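You operate a simulated robot arm through the tools that you are given. There is no shell and no other tool.

The job below is to be done with a simulated robot arm. You get a single attempt, and the scene is never put back.

## Task
Make a badge from the print on the green puck.
Fine: press it in the print cup, then onto the white puck in the magnet cup; leave both cups as they are then, and the other pucks.

Only the result counts: the job must be done as asked and must still hold three seconds after the hand-in. Knocking over, shifting, dropping, spilling or breaking anything else fails it.

## Robot
A 6-joint arm with a four-finger gripper, fixed in place. Base frame: the origin is on the floor under the middle of its stand, x ahead of it, y to its left, z up; the work surface is at about z = 840. Readings come in mm, degrees, newtons and seconds.
It reaches about 1041 mm from its shoulder. Its first joint turns from -166.0 to 166.0 degrees. Payload 3.67 kg.
The TCP is the grasp point between the finger pads, 28 mm short of the fingertips. In the tool frame z runs along the fingers and y along their closing line. The gripper opens to 112 mm; its body begins 73 mm behind the TCP.
Orientation is that of the tool frame in the base frame, as [roll, pitch, yaw] about the fixed x, y, z axes, in that order (R = Rz(yaw) Ry(pitch) Rx(roll)). With the fingers straight down and closing along the base's y, the tool's x points along the base's -x, its y along +y and its z along -z.

## Interface
- The arm moves only by the tool nudge_tool. Its argument "deltas" is a list of rows, each a list of 7 numbers: the shift along the base's x, y, z in mm, then the turn, a rotation vector about the base's x, y, z in degrees, then the gripper command, from -1 (shut) to 1 (fully open), values between in proportion. In form: [[dx, dy, dz, ax, ay, az, gripper], ...]. A call has 1 to 20 rows; each row shifts and turns the commanded pose from where the row before left it. A row lasts 0.2 s, in which the tool goes at most 50 mm and 8.6 degrees; a call with a longer step from one row to the next is refused whole, and so is a gripper value outside its range. A pose out of reach is approached as far as the arm can. The call stops where the force on the tool passes 40 N (or 10 N more than at its start, if that is more) or the arm is blocked; 0.2 s more then pass. Each finger travels about 102.5 mm/s and halts on what it meets, pressing with about 32 N; the grip force reading is that of the motor and also rises with nothing between the fingers. The clock runs only during rows and for 0.2 s after the last one: add rows that do not move to give the fingers time. It gives the time, the measured TCP pose, the force on the tool (base axes), the opening and the grip force at its end, in the units of the frame above (readings bear some noise), with the torque about the TCP (base axes, N m) and any sound that the robot's microphone picked up.
- Cameras (640 x 400 px; columns grow to the right, rows downward): "scene" is fixed at [215.5, 648.1, 1390.5]; the picture's right is [-0.73, -0.69, 0.00], its down [-0.42, 0.44, -0.79] and it looks along [0.54, -0.58, -0.61] (base axes); focal length 214 px, centre (320, 200). "wrist" rides on the gripper at [60, -18, -104] in the tool frame; the picture's right is [0.29, 0.96, 0.00], its down [-0.80, 0.24, -0.55] and it looks along [-0.53, 0.16, 0.83] (tool axes); focal length 234 px, centre (320, 200). There is no depth. A picture from a camera that has moved, and an enlarged one, comes with that camera's place and axes in the base frame and with its lens. The place of the scene camera against the robot may be out by one fixed shift of up to 12 mm in any direction.
- capture(camera): a new picture of that camera. It takes no simulated time.
- close_up(camera, box): a new picture of the part [left, top, right, bottom] of that camera's present view, enlarged. It takes no simulated time.
- hand_in(): hands the job in; it is judged then, once.

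Nothing tells you positions but the pictures and the camera data. Unless the task says otherwise, let go and move clear before handing in.

The tools are called after "Emit:" as name(argument=value, ...) on one line, values as JSON. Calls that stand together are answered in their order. nudge_tool: Moves the arm, as the interface text tells. Its arguments: {"type":"object","properties":{"deltas":{"type":"array","items":{"type":"array","items":{"type":"number"}}}},"required":["deltas"]} The other tools are called the same way: capture (camera) takes a picture; close_up (camera, box) takes an enlarged picture of a part of a camera's view; hand_in () hands the job in.

At the start:

```text
clock: 0.0
tcp_pos: [321.3, 435.0, 1277.7]
tool_rot: [179.8, -0.1, -179.8]
force: [-0.4, 0.1, 0.2]
moment: [-0.01, 0.01, -0.01]
width: 112.0
gripper_force: 0.0
```

scene: 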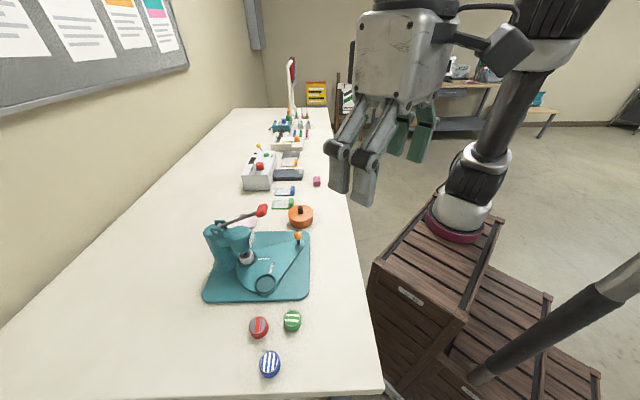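
wrist: 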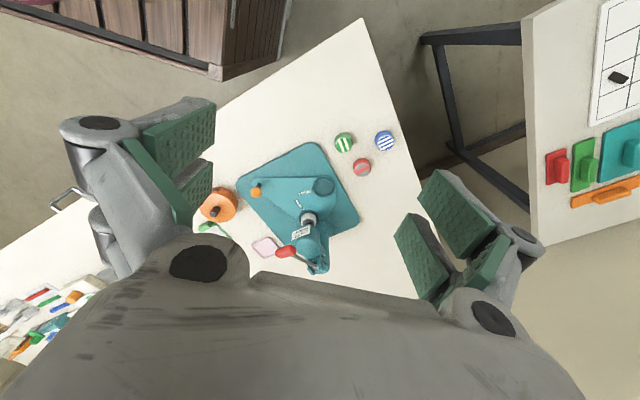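

I see a teal badge press with a red-knobbed lever and three striped pucks (red, green, blue) in front of it. I'll take enlarged pictures to work out the mechanism before moving.

Emit:
close_up(camera="scene", box=[180, 190, 340, 290])

Emit:
close_up(camera="wrist", box=[190, 120, 414, 280])

Emit:
close_up(camera="scene", box=[200, 290, 360, 390])

Emit:
close_up(camera="scene", box=[230, 110, 358, 190])

```text
4.00 times, centred on (260, 240) of scene
camera zoom: at [215.5, 648.1, 1390.5], right [-0.73, -0.69, 0.0], down [-0.42, 0.44, -0.79], along [0.54, -0.58, -0.61], focal length 858 px, centre (560, 40)
```

zoom: 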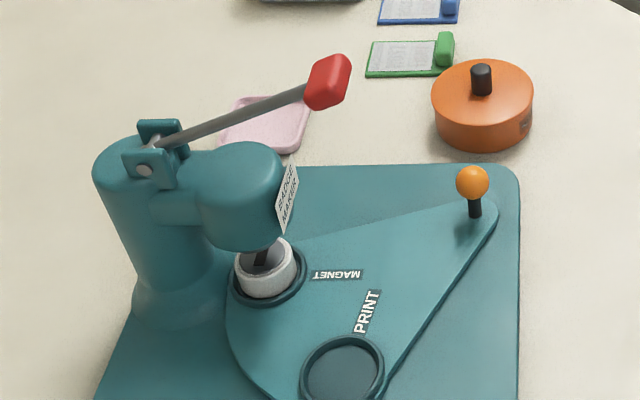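

```text
2.50 times, centred on (302, 200) of wrist
camera zoom: at [260.6, 416.6, 1382.6], right [-0.29, 0.96, 0.0], down [0.8, 0.24, 0.55], along [0.53, 0.16, -0.83], focal length 585 px, centre (365, 200)
```

zoom: 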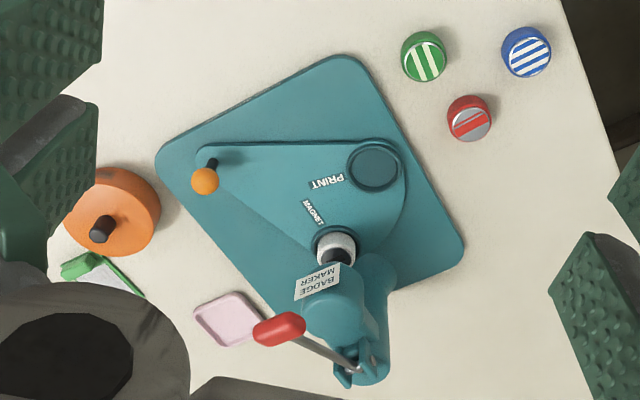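

```text
4.00 times, centred on (280, 340) of scene
camera zoom: at [215.5, 648.1, 1390.5], right [-0.73, -0.69, 0.0], down [-0.42, 0.44, -0.79], along [0.54, -0.58, -0.61], focal length 858 px, centre (480, -360)
```

zoom: 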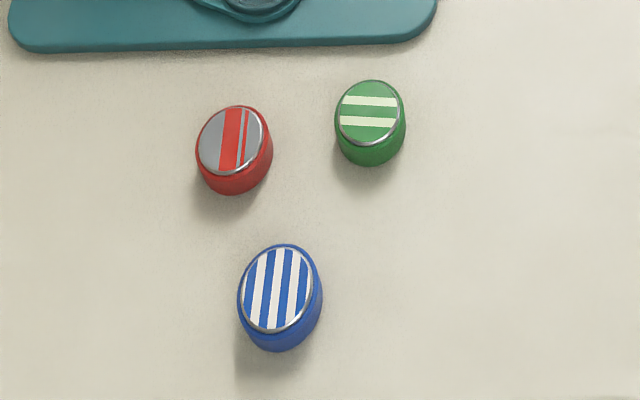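

```text
5.00 times, centred on (294, 150) of scene
camera zoom: at [215.5, 648.1, 1390.5], right [-0.73, -0.69, 0.0], down [-0.42, 0.44, -0.79], along [0.54, -0.58, -0.61], focal length 1072 px, centre (450, 450)
```

zoom: 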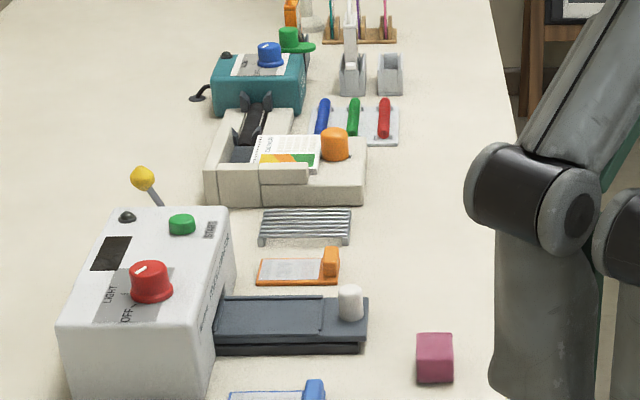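

The badge press has a swing plate with an orange knob. The magnet cup with the white puck is under the press head, and the empty print cup stands in the open. I take the green puck to be near (424, 525). I'll move closer with the wrist camera to measure it.

Emit:
nudge_tool(deltas=[[4.4, 9.7, -39.7, 0, 0, 0, 1], [4.4, 9.7, -39.7, 0, 0, 0, 1], [4.4, 9.7, -39.7, 0, 0, 0, 1], [4.4, 9.7, -39.7, 0, 0, 0, 1], [4.4, 9.7, -39.7, 0, 0, 0, 1], [4.4, 9.7, -39.7, 0, 0, 0, 1], [4.4, 9.7, -39.7, 0, 0, 0, 1], [0, 0, 0, 0, 0, 0, 1]])

Emit:
capture(camera="wrist")

```text
clock: 1.8
tcp_pos: [352.5, 503.3, 998.2]
tool_rot: [179.9, -0.1, 180.0]
force: [-0.2, 0.4, 0.3]
moment: [-0.02, -0.01, 0.01]
width: 112.1
gripper_force: 0.0
```

```text
taken
camera wrist: at [291.3, 484.8, 1103.8], right [-0.29, 0.96, 0.0], down [0.8, 0.24, 0.55], along [0.53, 0.16, -0.83], focal length 234 px, centre (320, 200)
```

wrist: 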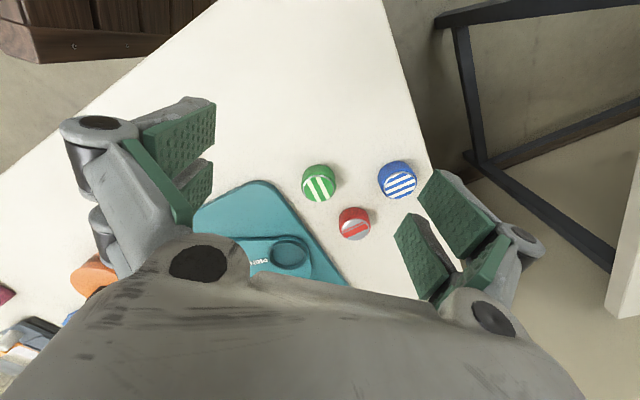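

The pucks are clear in the wrist view. I'll enlarge them to measure their centres and sizes.

Emit:
close_up(camera="wrist", box=[190, 130, 430, 280])

Emit:
close_up(camera="wrist", box=[288, 150, 352, 190])

Emit:
close_up(camera="wrist", box=[40, 90, 232, 210])

```text
2.67 times, centred on (310, 205) of wrist
camera zoom: at [291.3, 484.8, 1103.8], right [-0.29, 0.96, 0.0], down [0.8, 0.24, 0.55], along [0.53, 0.16, -0.83], focal length 624 px, centre (347, 187)
```

zoom: 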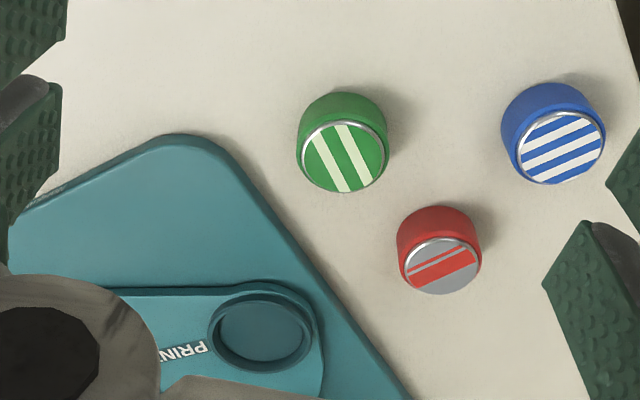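

```text
10.00 times, centred on (320, 170) of wrist
camera zoom: at [291.3, 484.8, 1103.8], right [-0.29, 0.96, 0.0], down [0.8, 0.24, 0.55], along [0.53, 0.16, -0.83], focal length 2342 px, centre (320, 500)
```

zoom: 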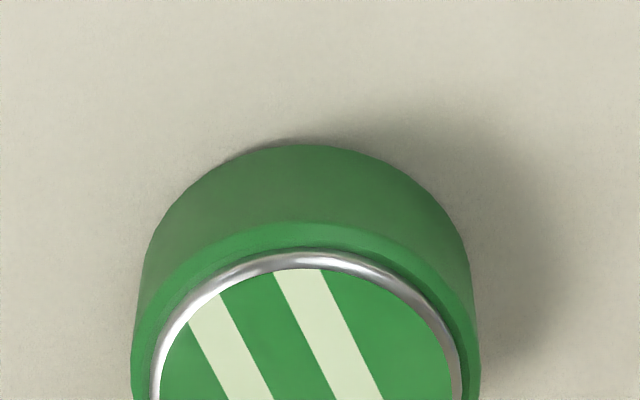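

```text
3.33 times, centred on (136, 150) of wrist
camera zoom: at [291.3, 484.8, 1103.8], right [-0.29, 0.96, 0.0], down [0.8, 0.24, 0.55], along [0.53, 0.16, -0.83], focal length 781 px, centre (933, 367)
```

zoom: 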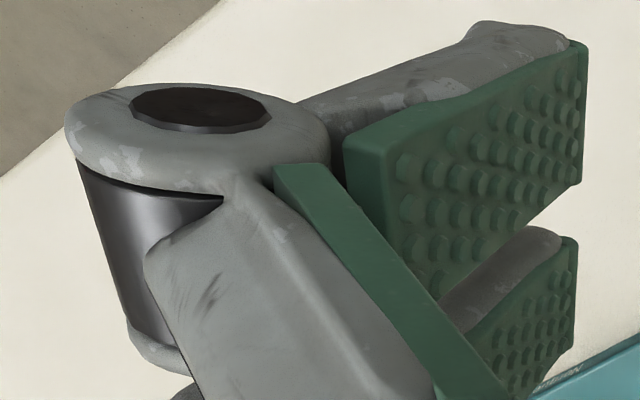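

I take the green puck to be at about (429, 525), some 41 mm across and 22 mm tall, with red and blue close beside it. I'll turn the tool 30° so the fingers go down between the neighbours, narrow the opening, and hover above green to check the centring.

Emit:
nudge_tool(deltas=[[19.1, 5.4, -12, 0, 0, 7.5, 0.5], [19.1, 5.4, -12, 0, 0, 7.5, 0.2], [19.1, 5.4, -12, 0, 0, 7.5, 0.15], [19.2, 5.5, -12, 0, 0, 7.5, 0.15], [0, 0, -10, 0, 0, 0, 0.15], [0, 0, 0, 0, 0, 0, 0.15]])

Emit:
capture(camera="wrist")

Emit:
capture(camera="scene")

```text
clock: 3.2
tcp_pos: [429.0, 524.8, 940.8]
tool_rot: [179.9, -0.1, -150.1]
force: [0.1, -0.2, 0.5]
moment: [0.02, 0.0, 0.01]
width: 64.6
gripper_force: 0.0
```

```text
taken
camera wrist: at [385.5, 478.8, 1045.9], right [-0.73, 0.68, 0.0], down [0.57, 0.61, 0.55], along [0.38, 0.4, -0.83], focal length 234 px, centre (320, 200)
```

wrist: 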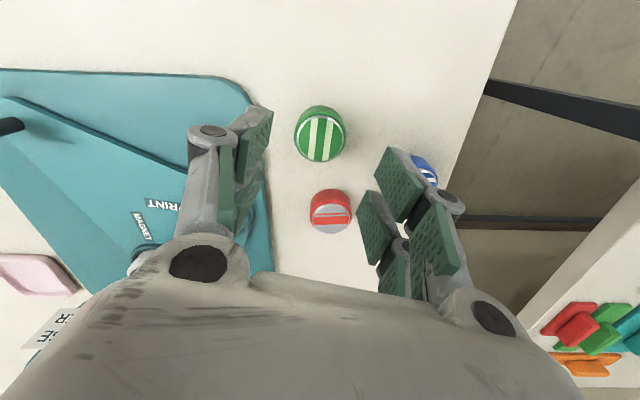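

```text
taken
```

scene: 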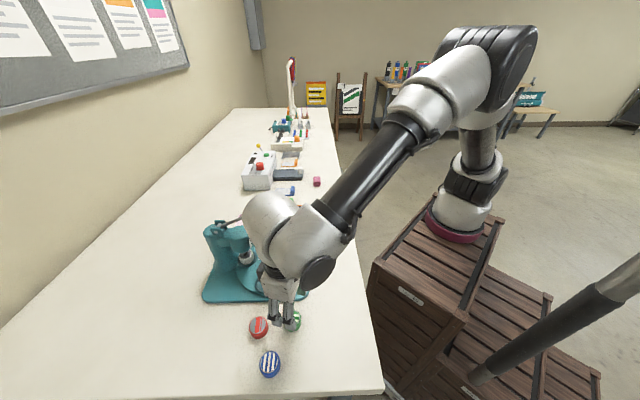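

Green sits almost exactly under the grasp point. I'll enlarge that area to fine-tune.

Emit:
close_up(camera="wrist", box=[240, 90, 400, 190])

Emit:
close_up(camera="scene", box=[220, 260, 348, 340])

```text
4.00 times, centred on (320, 140) of wrist
camera zoom: at [385.5, 478.8, 1045.9], right [-0.73, 0.68, 0.0], down [0.57, 0.61, 0.55], along [0.38, 0.4, -0.83], focal length 937 px, centre (320, 440)
```

zoom: 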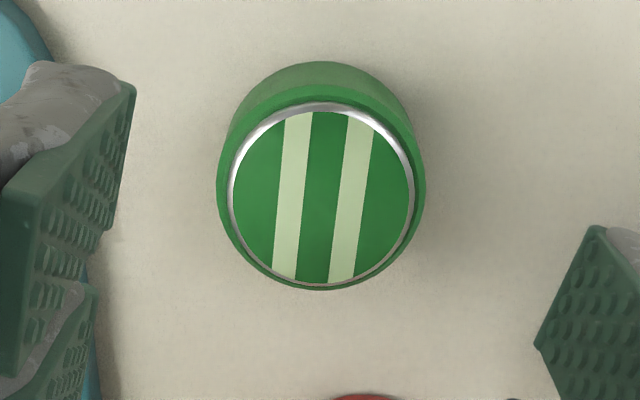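

```text
5.00 times, centred on (284, 300) of scene
camera zoom: at [215.5, 648.1, 1390.5], right [-0.73, -0.69, 0.0], down [-0.42, 0.44, -0.79], along [0.54, -0.58, -0.61], focal length 1072 px, centre (500, -300)
```

zoom: 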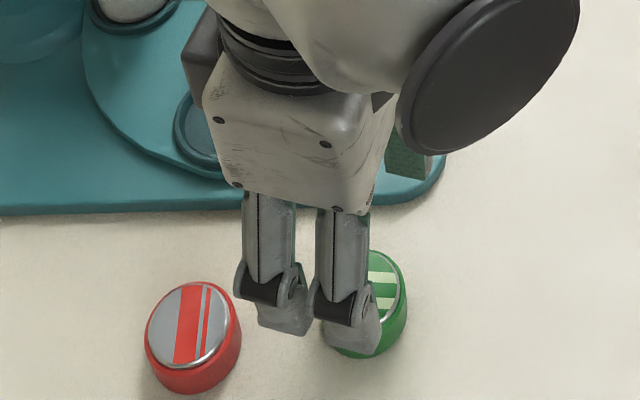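

The grasp axis and the puck centre agree to well under a millimetre. I'll narrow the opening to about 53 mm, descend so the tips stay about 10 mm above the table, then look.

Emit:
nudge_tool(deltas=[[0, 0, 0, 0, 0, 0, -0.05], [0, 0, -15, 0, 0, 0, -0.05], [0, 0, -15, 0, 0, 0, -0.05], [0, 0, -10, 0, 0, 0, -0.05], [0, 0, 0, 0, 0, 0, -0.05]])

Emit:
close_up(camera="wrist", box=[224, 90, 416, 210])

```text
clock: 4.4
tcp_pos: [428.8, 525.0, 900.6]
tool_rot: [179.9, -0.1, -150.0]
force: [-0.6, -1.0, 0.7]
moment: [0.02, -0.02, -0.02]
width: 53.2
gripper_force: 0.0
```

```text
3.33 times, centred on (320, 150) of wrist
camera zoom: at [385.2, 478.8, 1006.5], right [-0.73, 0.69, 0.0], down [0.57, 0.61, 0.55], along [0.38, 0.4, -0.83], focal length 781 px, centre (320, 367)
```

zoom: 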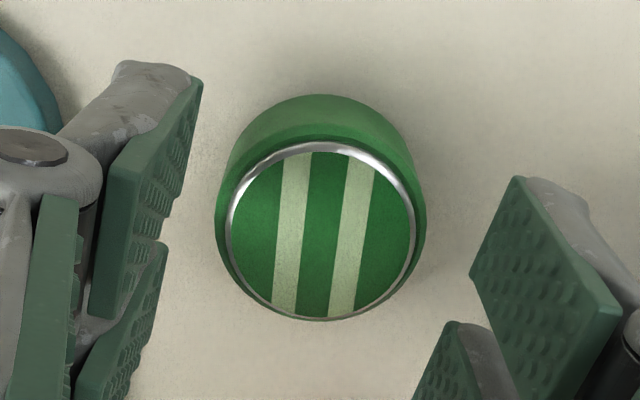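

Still centred within half a millimetre, with clearance on both sides. I'll go down the last 22 mm and check before closing.

Emit:
nudge_tool(deltas=[[0, 0, -12, 0, 0, 0, -0.05], [0, 0, -11, 0, 0, 0, -0.05], [0, 0, 0, 0, 0, 0, -0.05]])

Emit:
capture(camera="wrist")

Emit:
close_up(camera="scene", box=[220, 270, 348, 350])

```text
clock: 5.2
tcp_pos: [429.0, 526.8, 878.2]
tool_rot: [179.9, -0.1, -150.0]
force: [0.1, 0.2, 0.0]
moment: [0.01, -0.04, 0.01]
width: 52.9
gripper_force: 0.1
```

```text
taken
camera wrist: at [385.4, 479.1, 983.2], right [-0.73, 0.69, 0.0], down [0.57, 0.61, 0.55], along [0.38, 0.4, -0.83], focal length 234 px, centre (320, 200)
```

wrist: 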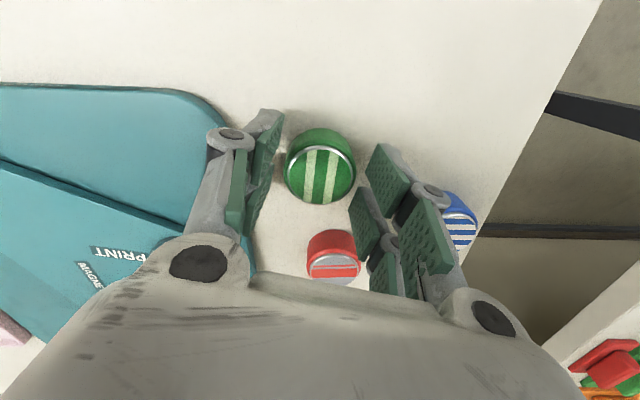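

```text
5.00 times, centred on (284, 310) of scene
camera zoom: at [215.5, 648.1, 1390.5], right [-0.73, -0.69, 0.0], down [-0.42, 0.44, -0.79], along [0.54, -0.58, -0.61], focal length 1072 px, centre (500, -350)
```

zoom: 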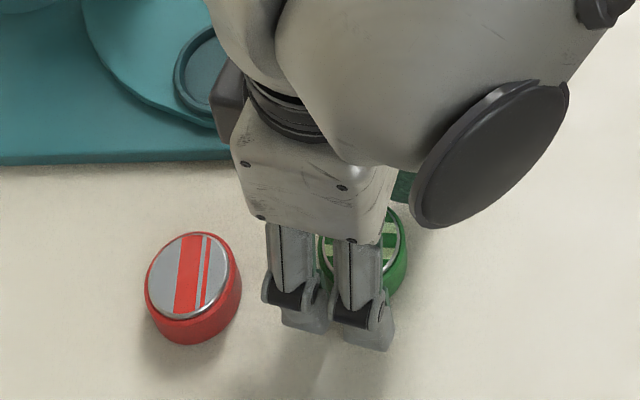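

The fingers straddle the green puck and stay clear of red, blue and the press base. I'll close on it.

Emit:
nudge_tool(deltas=[[0, 0, 0, 0, 0, 0, -0.2], [0, 0, 0, 0, 0, 0, -0.4], [0, 0, 0, 0, 0, 0, -0.6], [0, 0, 0, 0, 0, 0, -0.6]])

Emit:
capture(camera="wrist")

```text
clock: 6.2
tcp_pos: [428.9, 526.2, 878.8]
tool_rot: [179.9, -0.1, -150.0]
force: [-0.7, 0.5, -0.9]
moment: [0.01, -0.01, 0.03]
width: 39.1
gripper_force: 31.7
```

```text
taken
camera wrist: at [385.4, 479.1, 983.3], right [-0.73, 0.69, 0.0], down [0.57, 0.61, 0.55], along [0.38, 0.4, -0.83], focal length 234 px, centre (320, 200)
```

wrist: 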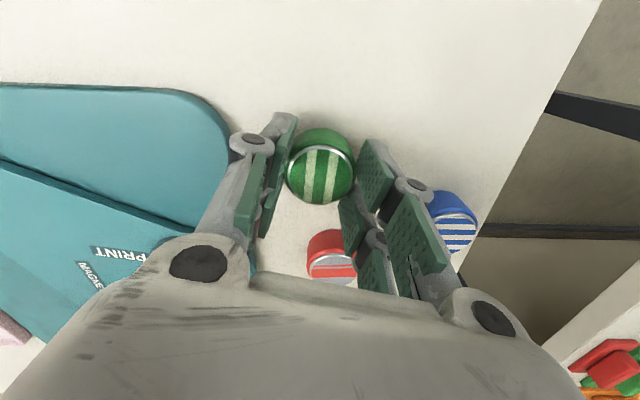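

The grip holds at 39 mm with full force. I'll lift straight up and check that the puck comes along.

Emit:
nudge_tool(deltas=[[0, 0, 10, 0, 0, 0, -0.6], [0, 0, 20, 0, 0, 0, -0.6], [0, 0, 30, 0, 0, 0, -0.6], [0, 0, 30, 0, 0, 0, -0.6], [0, 0, 0, 0, 0, 0, -0.6]])

Emit:
close_up(camera="wrist", box=[224, 90, 416, 210])

Emit:
capture(camera="scene")

```text
clock: 7.4
tcp_pos: [430.8, 526.2, 968.7]
tool_rot: [179.9, -0.1, -150.1]
force: [-0.8, 0.2, -0.6]
moment: [0.03, 0.01, -0.01]
width: 38.7
gripper_force: 32.0
```

```text
3.33 times, centred on (320, 150) of wrist
camera zoom: at [385.4, 478.9, 1074.1], right [-0.73, 0.69, 0.0], down [0.57, 0.61, 0.55], along [0.38, 0.4, -0.83], focal length 781 px, centre (320, 367)
```

zoom: 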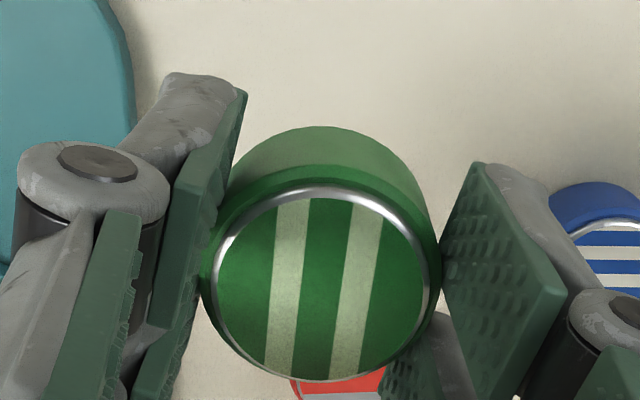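

```text
taken
```

scene: 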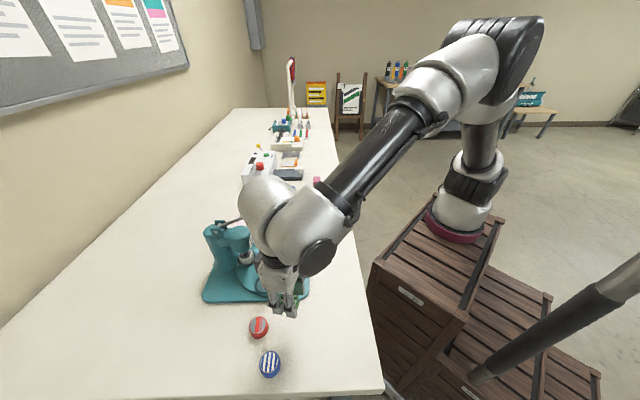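

The puck is held level and centred. Next I need the print cup's exact position and height, so I'll turn back to yaw 180° and view it from two vantage points.

Emit:
nudge_tool(deltas=[[-7.7, -11.5, 10, 0, 0, -7.5, -0.6], [-7.7, -11.5, 10, 0, 0, -7.5, -0.6], [-7.7, -11.5, 10, 0, 0, -7.5, -0.6], [-7.7, -11.5, 0, 0, 0, -7.5, -0.6], [0, 0, 0, 0, 0, 0, -0.6], [0, 0, 0, 0, 0, 0, -0.6]])

Emit:
capture(camera="wrist")

Emit:
close_up(camera="wrist", box=[240, 190, 400, 290])

```text
clock: 8.8
tcp_pos: [398.8, 478.2, 998.8]
tool_rot: [179.9, -0.1, -180.0]
force: [0.3, -1.2, 0.2]
moment: [-0.02, 0.03, 0.0]
width: 38.9
gripper_force: 32.5
```

```text
taken
camera wrist: at [337.4, 460.1, 1103.7], right [-0.29, 0.96, 0.0], down [0.8, 0.24, 0.55], along [0.53, 0.16, -0.83], focal length 234 px, centre (320, 200)
```

wrist: 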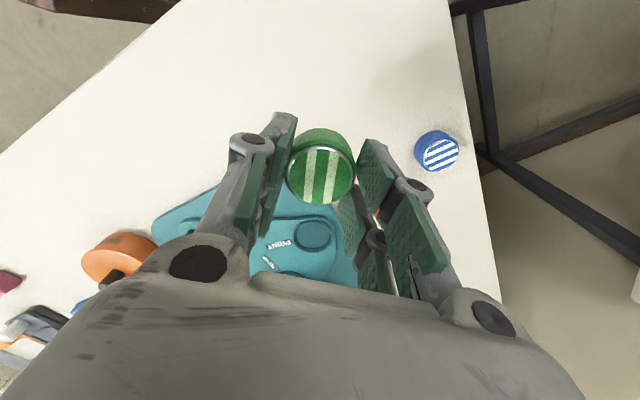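

```text
4.00 times, centred on (320, 240) of wrist
camera zoom: at [337.4, 460.1, 1103.7], right [-0.29, 0.96, 0.0], down [0.8, 0.24, 0.55], along [0.53, 0.16, -0.83], focal length 937 px, centre (320, 40)
```

zoom: 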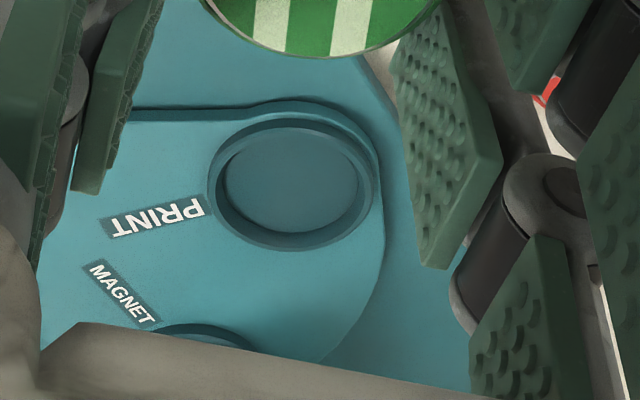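

The print cup is in clear view now. I'll enlarge it for accurate edges.

Emit:
close_up(camera="wrist", box=[280, 208, 352, 253])

```text
8.89 times, centred on (316, 230) of wrist
camera zoom: at [337.4, 460.1, 1103.7], right [-0.29, 0.96, 0.0], down [0.8, 0.24, 0.55], along [0.53, 0.16, -0.83], focal length 2082 px, centre (356, -71)
```

zoom: 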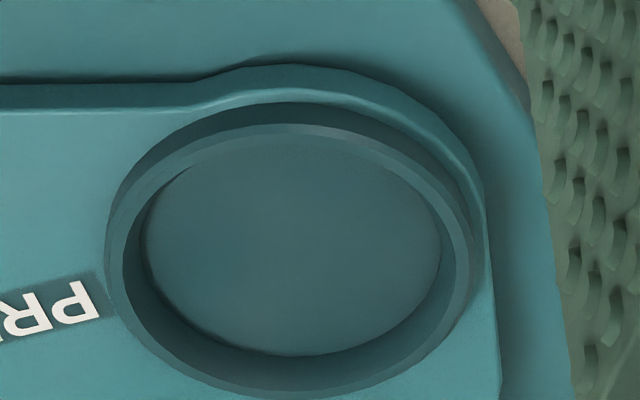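

I estimate the cup rim at about (552, 514), but that depends on its height. I'll take a second look from high above to triangulate.

Emit:
nudge_tool(deltas=[[25, 4, 38, 0, 0, 0, -0.6], [25, 4, 38, 0, 0, 0, -0.6], [25, 4, 38, 0, 0, 0, -0.6], [25, 4, 38, 0, 0, 0, -0.6], [0, 0, 0, 0, 0, 0, -0.6], [0, 0, 0, 0, 0, 0, -0.6]])

Emit:
capture(camera="wrist")

Emit:
close_up(camera="wrist", box=[284, 105, 348, 145])

```text
clock: 10.2
tcp_pos: [498.7, 495.1, 1149.9]
tool_rot: [180.0, -0.1, -179.9]
force: [0.4, -0.3, -0.7]
moment: [0.0, 0.01, 0.02]
width: 38.5
gripper_force: 31.9
```

```text
taken
camera wrist: at [437.4, 475.9, 1255.3], right [-0.29, 0.96, 0.0], down [0.8, 0.24, 0.55], along [0.53, 0.16, -0.83], focal length 234 px, centre (320, 200)
```

wrist: 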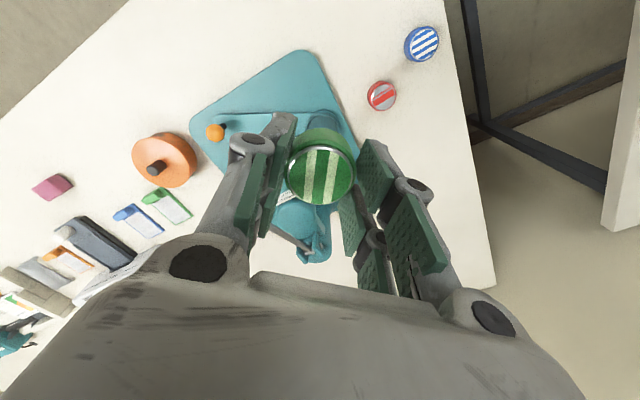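

```text
10.00 times, centred on (316, 125) of wrist
camera zoom: at [437.4, 475.9, 1255.3], right [-0.29, 0.96, 0.0], down [0.8, 0.24, 0.55], along [0.53, 0.16, -0.83], focal length 2342 px, centre (360, 950)
```

zoom: 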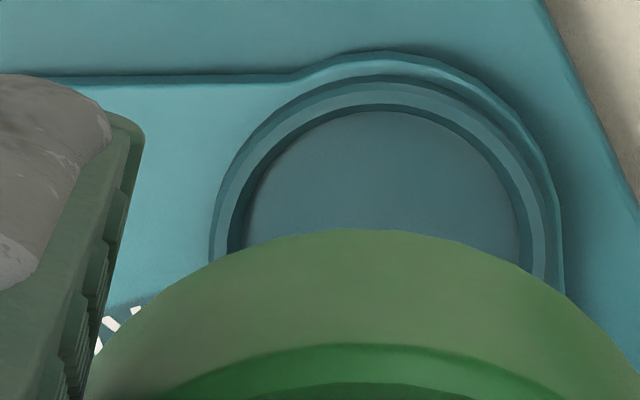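

Both views agree: the print cup's centre is near (551.5, 514) with its rim at z ≈ 862 and a shallow recess. I'll carry the puck to a hover about 60 mm above the cup and look again.

Emit:
nudge_tool(deltas=[[10.84, 3.88, -30, 0, 0, 0, -0.6], [10.84, 3.88, -40, 0, 0, 0, -0.6], [10.84, 3.88, -40, 0, 0, 0, -0.6], [10.84, 3.88, -40, 0, 0, 0, -0.6], [10.84, 3.88, -30, 0, 0, 0, -0.6], [0, 0, -10.8, 0, 0, 0, -0.6], [0, 0, 0, 0, 0, 0, -0.6], [0, 0, 0, 0, 0, 0, -0.6]])

Emit:
capture(camera="wrist")

Emit:
close_up(camera="wrist", box=[240, 90, 400, 190])

Emit:
close_up(camera="scene", box=[190, 190, 350, 290])

```text
clock: 12.0
tcp_pos: [551.9, 515.2, 960.8]
tool_rot: [179.9, -0.2, -180.0]
force: [0.2, 1.0, -0.1]
moment: [0.02, 0.0, -0.01]
width: 38.5
gripper_force: 31.7
```

```text
taken
camera wrist: at [490.8, 495.7, 1065.7], right [-0.29, 0.96, 0.0], down [0.8, 0.24, 0.55], along [0.53, 0.16, -0.83], focal length 234 px, centre (320, 200)
```

wrist: 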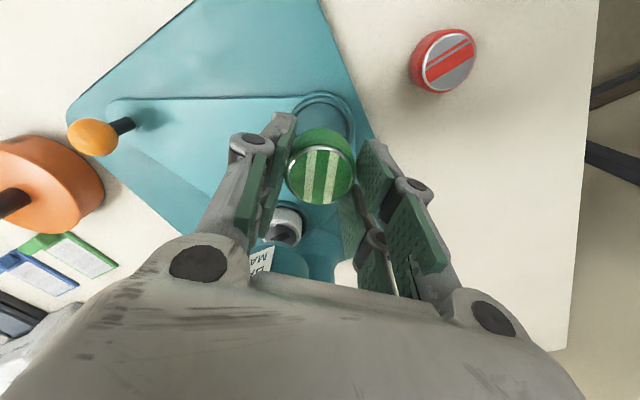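

```text
4.00 times, centred on (320, 140) of wrist
camera zoom: at [490.8, 495.7, 1065.7], right [-0.29, 0.96, 0.0], down [0.8, 0.24, 0.55], along [0.53, 0.16, -0.83], focal length 937 px, centre (320, 440)
```

zoom: 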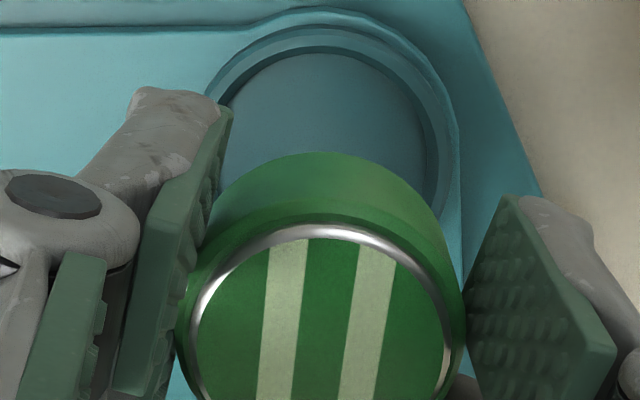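

```text
4.00 times, centred on (270, 240) of scene
camera zoom: at [215.5, 648.1, 1390.5], right [-0.73, -0.69, 0.0], down [-0.42, 0.44, -0.79], along [0.54, -0.58, -0.61], focal length 858 px, centre (520, 40)
```

zoom: 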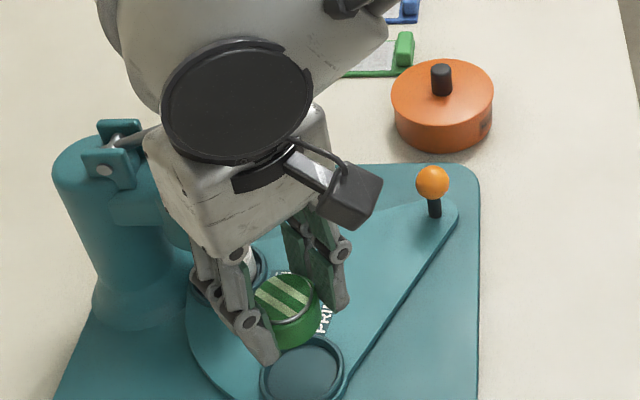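

The cup's near edge shows just where I'd expect it behind the puck. I'll enlarge it more to measure the remaining offset.

Emit:
close_up(camera="wrist", box=[284, 88, 364, 138])

Emit:
close_up(camera="wrist", box=[272, 125, 368, 185])

Emit:
close_up(camera="scene", box=[230, 245, 294, 295])

```text
8.00 times, centred on (324, 113) of wrist
camera zoom: at [490.8, 495.7, 1065.7], right [-0.29, 0.96, 0.0], down [0.8, 0.24, 0.55], along [0.53, 0.16, -0.83], focal length 1873 px, centre (288, 896)
```

zoom: 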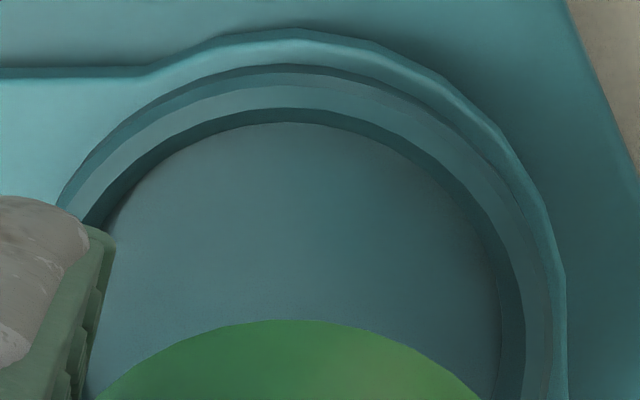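

```text
6.67 times, centred on (320, 155) of wrist
camera zoom: at [490.8, 495.7, 1065.7], right [-0.29, 0.96, 0.0], down [0.8, 0.24, 0.55], along [0.53, 0.16, -0.83], focal length 1561 px, centre (320, 500)
```

zoom: 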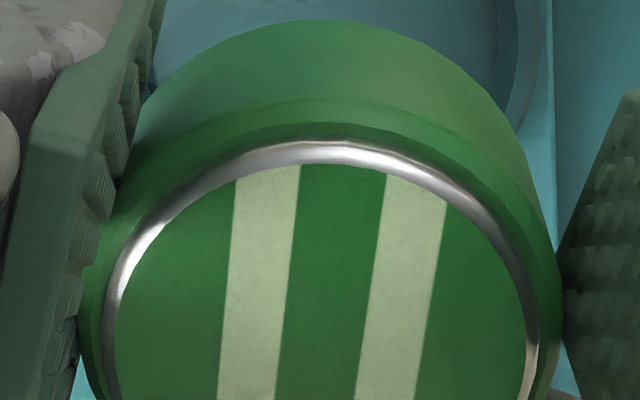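

```text
8.00 times, centred on (262, 270) of scene
camera zoom: at [215.5, 648.1, 1390.5], right [-0.73, -0.69, 0.0], down [-0.42, 0.44, -0.79], along [0.54, -0.58, -0.61], focal length 1716 px, centre (784, -360)
```

zoom: 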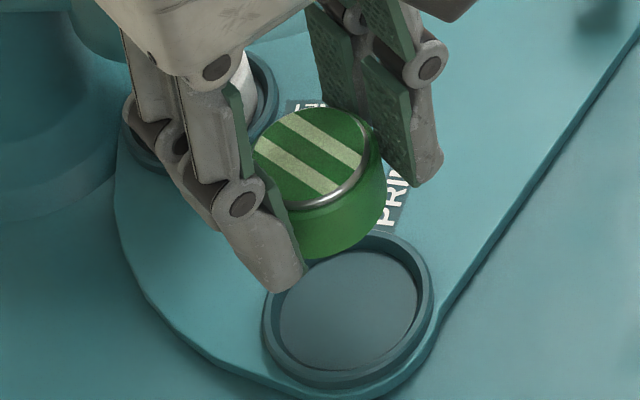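

Puck and cup are aligned within about 0.3 mm. I'll lower to just above the rim and check once more.

Emit:
nudge_tool(deltas=[[0, 0, -20, 0, 0, 0, -0.6], [0, 0, -20, 0, 0, 0, -0.6], [0, 0, -13, 0, 0, 0, -0.6], [0, 0, 0, 0, 0, 0, -0.6], [0, 0, 0, 0, 0, 0, -0.6]])

Emit:
close_up(camera="wrist", box=[240, 100, 400, 200])

Emit:
close_up(camera="scene", box=[230, 245, 294, 295])

```text
clock: 13.2
tcp_pos: [551.5, 514.7, 906.2]
tool_rot: [179.9, -0.1, 180.0]
force: [-0.3, -0.2, -0.2]
moment: [0.0, -0.01, 0.0]
width: 38.8
gripper_force: 31.5
```

```text
4.00 times, centred on (320, 150) of wrist
camera zoom: at [491.2, 495.5, 1011.6], right [-0.29, 0.96, 0.0], down [0.8, 0.24, 0.55], along [0.53, 0.16, -0.83], focal length 937 px, centre (320, 400)
```

zoom: 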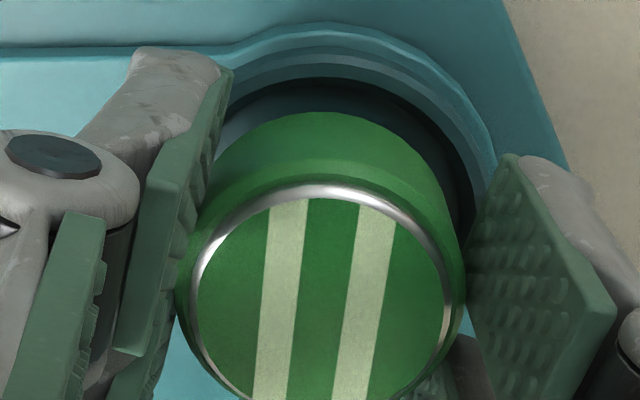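

```text
8.00 times, centred on (262, 270) of scene
camera zoom: at [215.5, 648.1, 1390.5], right [-0.73, -0.69, 0.0], down [-0.42, 0.44, -0.79], along [0.54, -0.58, -0.61], focal length 1716 px, centre (784, -360)
```

zoom: 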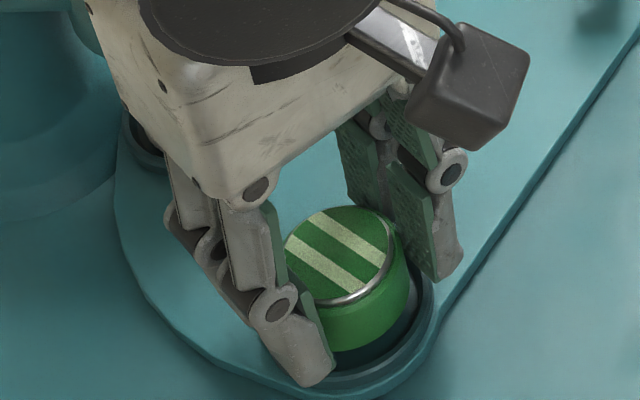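

The puck sits concentric over the recess. I'll lower slowly until it touches the cup floor.

Emit:
nudge_tool(deltas=[[0, 0, -3, 0, 0, 0, -0.6], [0, 0, -3, 0, 0, 0, -0.6], [0, 0, -2, 0, 0, 0, -0.6], [0, 0, 0, 0, 0, 0, -0.6], [0, 0, 0, 0, 0, 0, -0.6]])

Emit:
close_up(camera="scene", box=[230, 245, 294, 295])

Emit:
close_up(camera="wrist", box=[240, 100, 400, 200])

```text
clock: 14.4
tcp_pos: [550.7, 514.2, 899.0]
tool_rot: [179.9, -0.1, 179.9]
force: [-0.6, 0.4, -0.4]
moment: [0.01, 0.01, 0.01]
width: 38.7
gripper_force: 32.0
```

```text
8.00 times, centred on (262, 270) of scene
camera zoom: at [215.5, 648.1, 1390.5], right [-0.73, -0.69, 0.0], down [-0.42, 0.44, -0.79], along [0.54, -0.58, -0.61], focal length 1716 px, centre (784, -360)
```

zoom: 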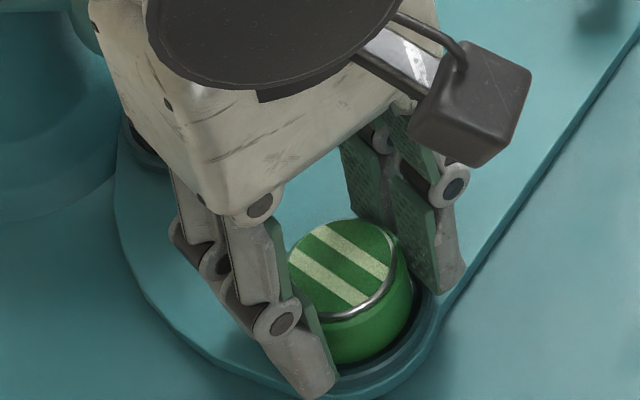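

```text
4.00 times, centred on (320, 150) of wrist
camera zoom: at [491.3, 495.6, 1004.0], right [-0.29, 0.96, 0.0], down [0.8, 0.24, 0.55], along [0.53, 0.16, -0.83], focal length 937 px, centre (320, 400)
```

zoom: 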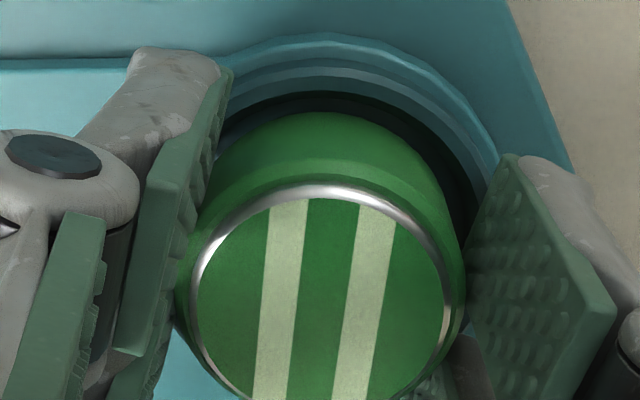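

No contact yet, so I'll keep lowering in 1 mm steps.

Emit:
nudge_tool(deltas=[[0, 0, -1, 0, 0, 0, -0.6], [0, 0, -1, 0, 0, 0, -0.6], [0, 0, 0, 0, 0, 0, -0.6]])

Emit:
nudge_tool(deltas=[[0, 0, -0.7, 0, 0, 0, -0.6], [0, 0, 0, 0, 0, 0, -0.6]])

Emit:
close_up(camera="wrist", box=[240, 100, 400, 200])

```text
clock: 15.2
tcp_pos: [552.6, 515.4, 898.7]
tool_rot: [179.8, -0.1, 180.0]
force: [-0.1, 0.1, 16.0]
moment: [-0.03, 0.04, 0.01]
width: 38.8
gripper_force: 31.9
```

```text
clock: 15.8
tcp_pos: [551.9, 515.1, 898.0]
tool_rot: [179.8, 0.0, 180.0]
force: [2.7, -1.2, 32.5]
moment: [-0.14, -0.02, 0.05]
width: 38.9
gripper_force: 32.3
```

```text
4.00 times, centred on (320, 150) of wrist
camera zoom: at [491.1, 495.4, 1002.9], right [-0.29, 0.96, 0.0], down [0.8, 0.24, 0.56], along [0.53, 0.16, -0.83], focal length 937 px, centre (320, 400)
```

zoom: 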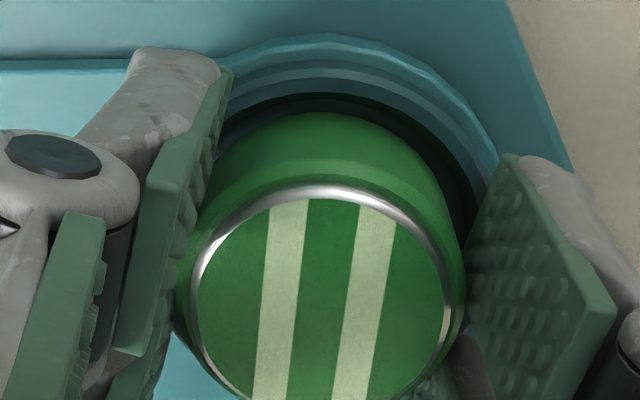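

Firm contact: the puck is on the cup floor. I'll ease off the pressure, then open just enough to let go.

Emit:
nudge_tool(deltas=[[0, 0, 1.5, 0, 0, 0, -0.6], [0, 0, 0, 0, 0, 0, -0.6]])

Emit:
nudge_tool(deltas=[[0, 0, 0, 0, 0, 0, -0.25], [0, 0, 0, 0, 0, 0, -0.15], [0, 0, 0, 0, 0, 0, -0.05], [0, 0, 0, 0, 0, 0, -0.05]])

Emit:
close_up(camera="wrist", box=[240, 100, 400, 200])

Emit:
close_up(camera="scene", box=[230, 245, 294, 295])

```text
clock: 16.4
tcp_pos: [551.5, 514.7, 897.7]
tool_rot: [179.9, 0.0, 180.0]
force: [4.5, 1.5, 22.2]
moment: [0.1, -0.17, 0.0]
width: 38.7
gripper_force: 31.8
```

```text
clock: 17.4
tcp_pos: [551.5, 515.0, 898.1]
tool_rot: [-179.9, -0.1, 180.0]
force: [0.0, -0.2, 0.5]
moment: [0.0, 0.02, -0.03]
width: 53.2
gripper_force: 0.1
```

```text
4.00 times, centred on (320, 150) of wrist
camera zoom: at [491.1, 495.8, 1002.6], right [-0.29, 0.96, 0.0], down [0.8, 0.24, 0.55], along [0.53, 0.16, -0.83], focal length 937 px, centre (320, 400)
```

zoom: 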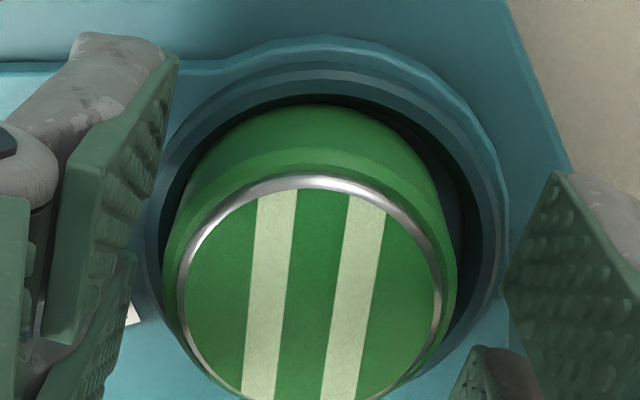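

```text
8.00 times, centred on (262, 270) of scene
camera zoom: at [215.5, 648.1, 1390.5], right [-0.73, -0.69, 0.0], down [-0.42, 0.44, -0.79], along [0.54, -0.58, -0.61], focal length 1716 px, centre (784, -360)
```

zoom: 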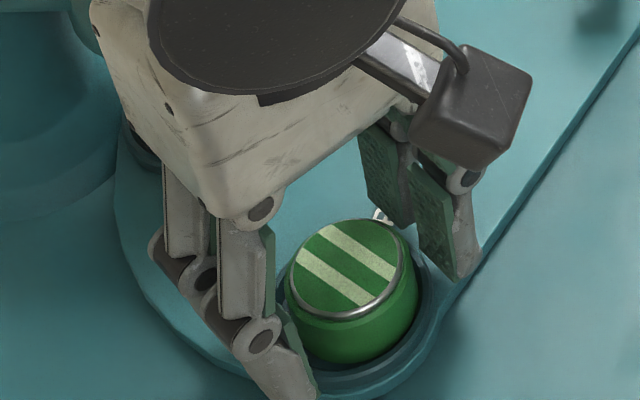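

The puck is released and sitting in the cup. I'll open a little wider so nothing drags, then rise straight up for a look.

Emit:
nudge_tool(deltas=[[0, 0, 0, 0, 0, 0, 0.05], [0, 0, 0, 0, 0, 0, 0.1], [0, 0, 10, 0, 0, 0, 0.1], [0, 0, 20, 0, 0, 0, 0.1], [0, 0, 25, 0, 0, 0, 0.1], [-10, 0, 25, 0, 0, 0, 0.1], [-25, 0, 10, 0, 0, 0, 0.1], [0, 0, 0, 0, 0, 0, 0.1]])

Emit:
capture(camera="wrist")

Emit:
close_up(camera="scene", box=[230, 230, 310, 295])

```text
clock: 19.2
tcp_pos: [515.5, 515.9, 987.8]
tool_rot: [179.9, -0.1, 180.0]
force: [-1.0, 0.1, -0.6]
moment: [-0.01, 0.0, 0.02]
width: 61.7
gripper_force: 0.1
```

```text
taken
camera wrist: at [455.3, 495.6, 1092.9], right [-0.29, 0.96, 0.0], down [0.8, 0.24, 0.55], along [0.53, 0.16, -0.83], focal length 234 px, centre (320, 200)
```

wrist: 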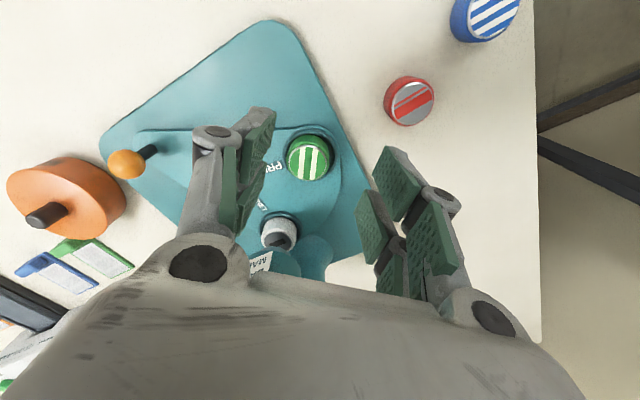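

```text
6.15 times, centred on (270, 262) of scene
camera zoom: at [215.5, 648.1, 1390.5], right [-0.73, -0.69, 0.0], down [-0.42, 0.44, -0.79], along [0.54, -0.58, -0.61], focal length 1320 px, centre (628, -185)
```

zoom: 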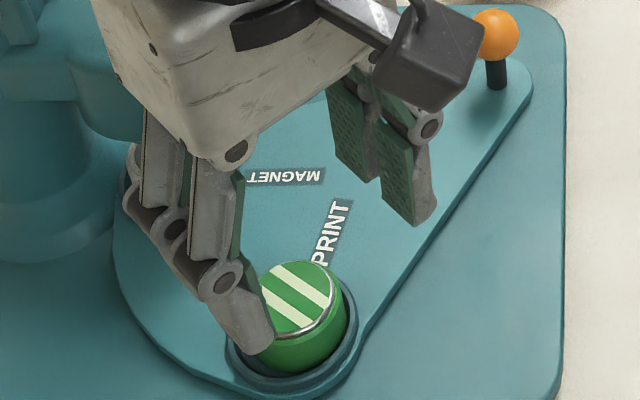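

Emit:
close_up(camera="wrist", box=[240, 110, 384, 200])

Emit:
close_up(camera="wrist", box=[270, 120, 350, 170])

Emit:
close_up(camera="wrist", box=[240, 190, 352, 260])

```text
4.44 times, centred on (312, 155) of wrist
camera zoom: at [455.3, 495.6, 1092.9], right [-0.29, 0.96, 0.0], down [0.8, 0.24, 0.55], along [0.53, 0.16, -0.83], focal length 1041 px, centre (356, 400)
```

zoom: 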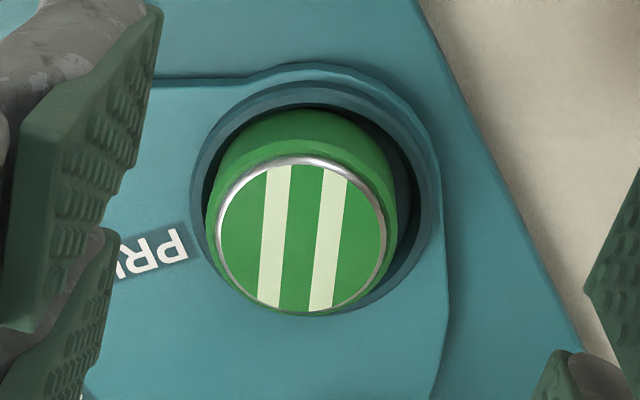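

```text
8.00 times, centred on (310, 145) of wrist
camera zoom: at [455.3, 495.6, 1092.9], right [-0.29, 0.96, 0.0], down [0.8, 0.24, 0.55], along [0.53, 0.16, -0.83], focal length 1873 px, centre (400, 640)
```

zoom: 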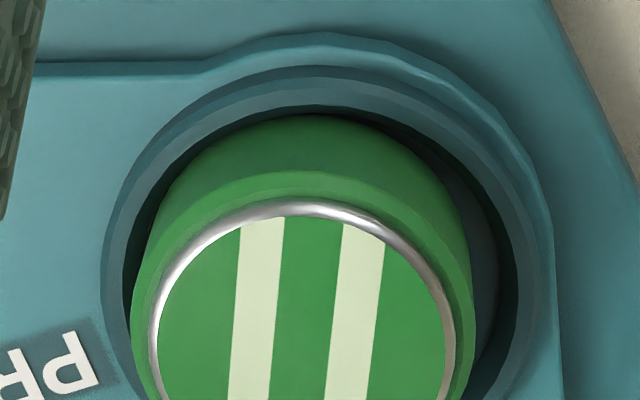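

```text
5.71 times, centred on (296, 225) of wrist
camera zoom: at [455.3, 495.6, 1092.9], right [-0.29, 0.96, 0.0], down [0.8, 0.24, 0.55], along [0.53, 0.16, -0.83], focal length 1338 px, centre (457, 57)
```

zoom: 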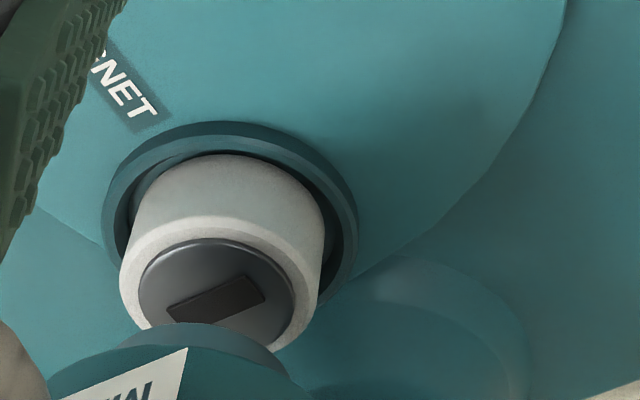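

The green puck sits flat in the cup but about 2 mm off toward −y. I'll go back down and use the fingers, without gripping, to nudge it to the centre.

Emit:
nudge_tool(deltas=[[20, 0, 0, 0, 0, 0, 0.1], [15, 0, 0, 0, 0, 0, 0.1], [0, 0, -30, 0, 0, 0, 0.1], [0, 0, -30, 0, 0, 0, 0.1], [0, 0, -20, 0, 0, 0, 0.1], [0, 0, -8, 0, 0, 0, 0.1], [0, 0, 0, 0, 0, 0, 0.1], [0, 0, 0, 0, 0, 0, 0.1]])

Emit:
close_up(camera="wrist", box=[224, 90, 416, 210])

```text
clock: 21.0
tcp_pos: [552.4, 514.6, 899.2]
tool_rot: [179.9, -0.2, -180.0]
force: [0.3, 0.3, 0.3]
moment: [-0.01, -0.01, 0.01]
width: 61.5
gripper_force: 0.1
```

```text
3.33 times, centred on (320, 150) of wrist
camera zoom: at [491.3, 495.9, 1004.5], right [-0.29, 0.96, 0.0], down [0.8, 0.24, 0.55], along [0.53, 0.16, -0.83], focal length 781 px, centre (320, 367)
```

zoom: 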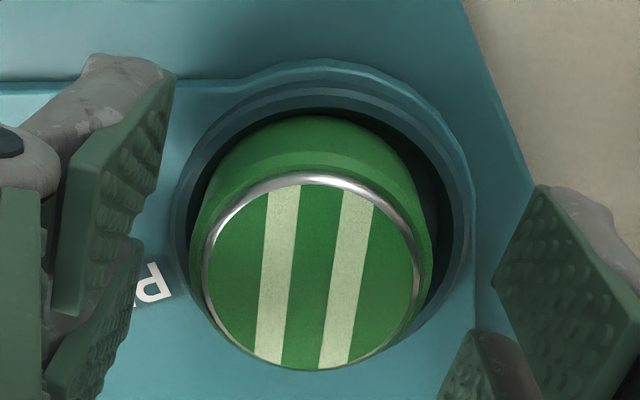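

Emit:
nudge_tool(deltas=[[0, 0, 0, 0, 0, 0, -0.1], [0, 0, 0, 0, 0, 0, -0.18], [0, 0, 0, 0, 0, 0, -0.24], [0, 0, 0, 0, 0, 0, -0.28], [0, 0, 0, 0, 0, 0, -0.28]])

Emit:
nudge_tool(deltas=[[0, 0, 0, 0, 0, 0, -0.2], [0, 0, 0, 0, 0, 0, -0.1], [0, 0, 0, 0, 0, 0, 0.1], [0, 0, 0, 0, 0, 0, 0.1]])

Emit:
close_up(camera="wrist", box=[224, 90, 416, 210])

```text
clock: 22.2
tcp_pos: [553.0, 515.9, 899.8]
tool_rot: [179.9, -0.2, -179.9]
force: [-0.5, -0.5, 0.8]
moment: [-0.05, -0.03, 0.01]
width: 40.8
gripper_force: 0.1
```

```text
clock: 23.2
tcp_pos: [552.1, 515.0, 899.1]
tool_rot: [179.9, -0.1, 180.0]
force: [-0.6, 0.7, -0.9]
moment: [-0.01, 0.02, 0.02]
width: 61.5
gripper_force: 0.0
```

```text
3.33 times, centred on (320, 150) of wrist
camera zoom: at [491.3, 495.9, 1004.6], right [-0.29, 0.96, 0.0], down [0.8, 0.24, 0.55], along [0.53, 0.16, -0.83], focal length 781 px, centre (320, 367)
```

zoom: 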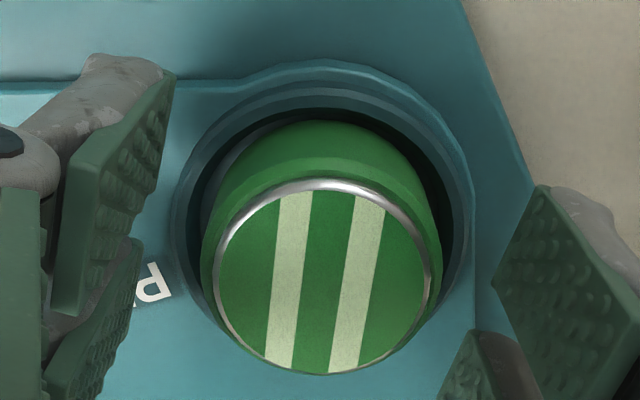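

The green puck is now centred in the print cup. I'll rise well clear and go to look at the orange knob on the swing plate.

Emit:
nudge_tool(deltas=[[0, 0, 15, 0, 0, 0, 0.1], [0, 0, 30, 0, 0, 0, 0.1], [0, 0, 45, 0, 0, 0, 0.1], [0, 0, 45, 0, 0, 0, 0.1], [0, 0, 45, 0, 0, 0, 0.1], [0, 0, 28, 0, 0, 0, 0.1], [-3, -42, 0, 0, 0, 0, 0.1], [-3, -42, 0, 0, 0, 0, 0.1], [-3, -42, 0, 0, 0, 0, 0.1], [-3, -42, 0, 0, 0, 0, 0.1], [0, 0, 0, 0, 0, 0, 0.1], [0, 0, 0, 0, 0, 0, 0.1]])

Emit:
capture(camera="wrist")

Emit:
capture(camera="scene")

```text
clock: 25.8
tcp_pos: [541.6, 346.8, 1107.5]
tool_rot: [180.0, 0.0, -180.0]
force: [-0.2, -0.3, -0.6]
moment: [0.0, -0.03, 0.02]
width: 61.7
gripper_force: 0.1
```

```text
taken
camera wrist: at [479.8, 327.0, 1212.0], right [-0.29, 0.96, 0.0], down [0.8, 0.24, 0.55], along [0.53, 0.16, -0.83], focal length 234 px, centre (320, 200)
```

wrist: 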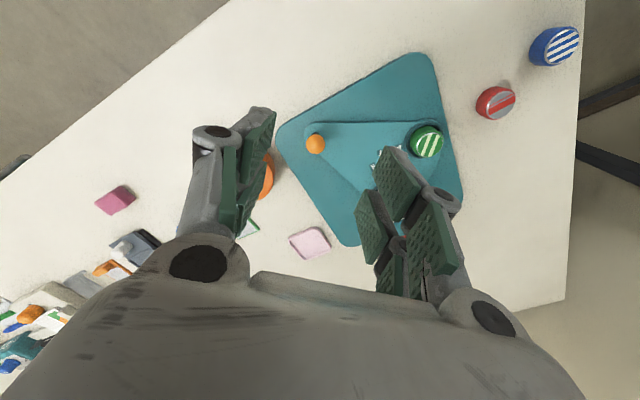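

```text
taken
```

scene: 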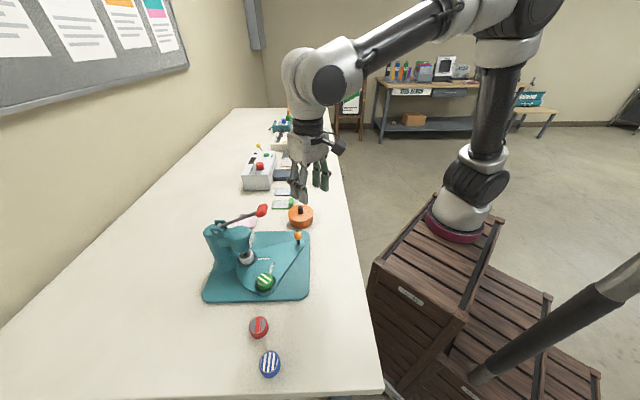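

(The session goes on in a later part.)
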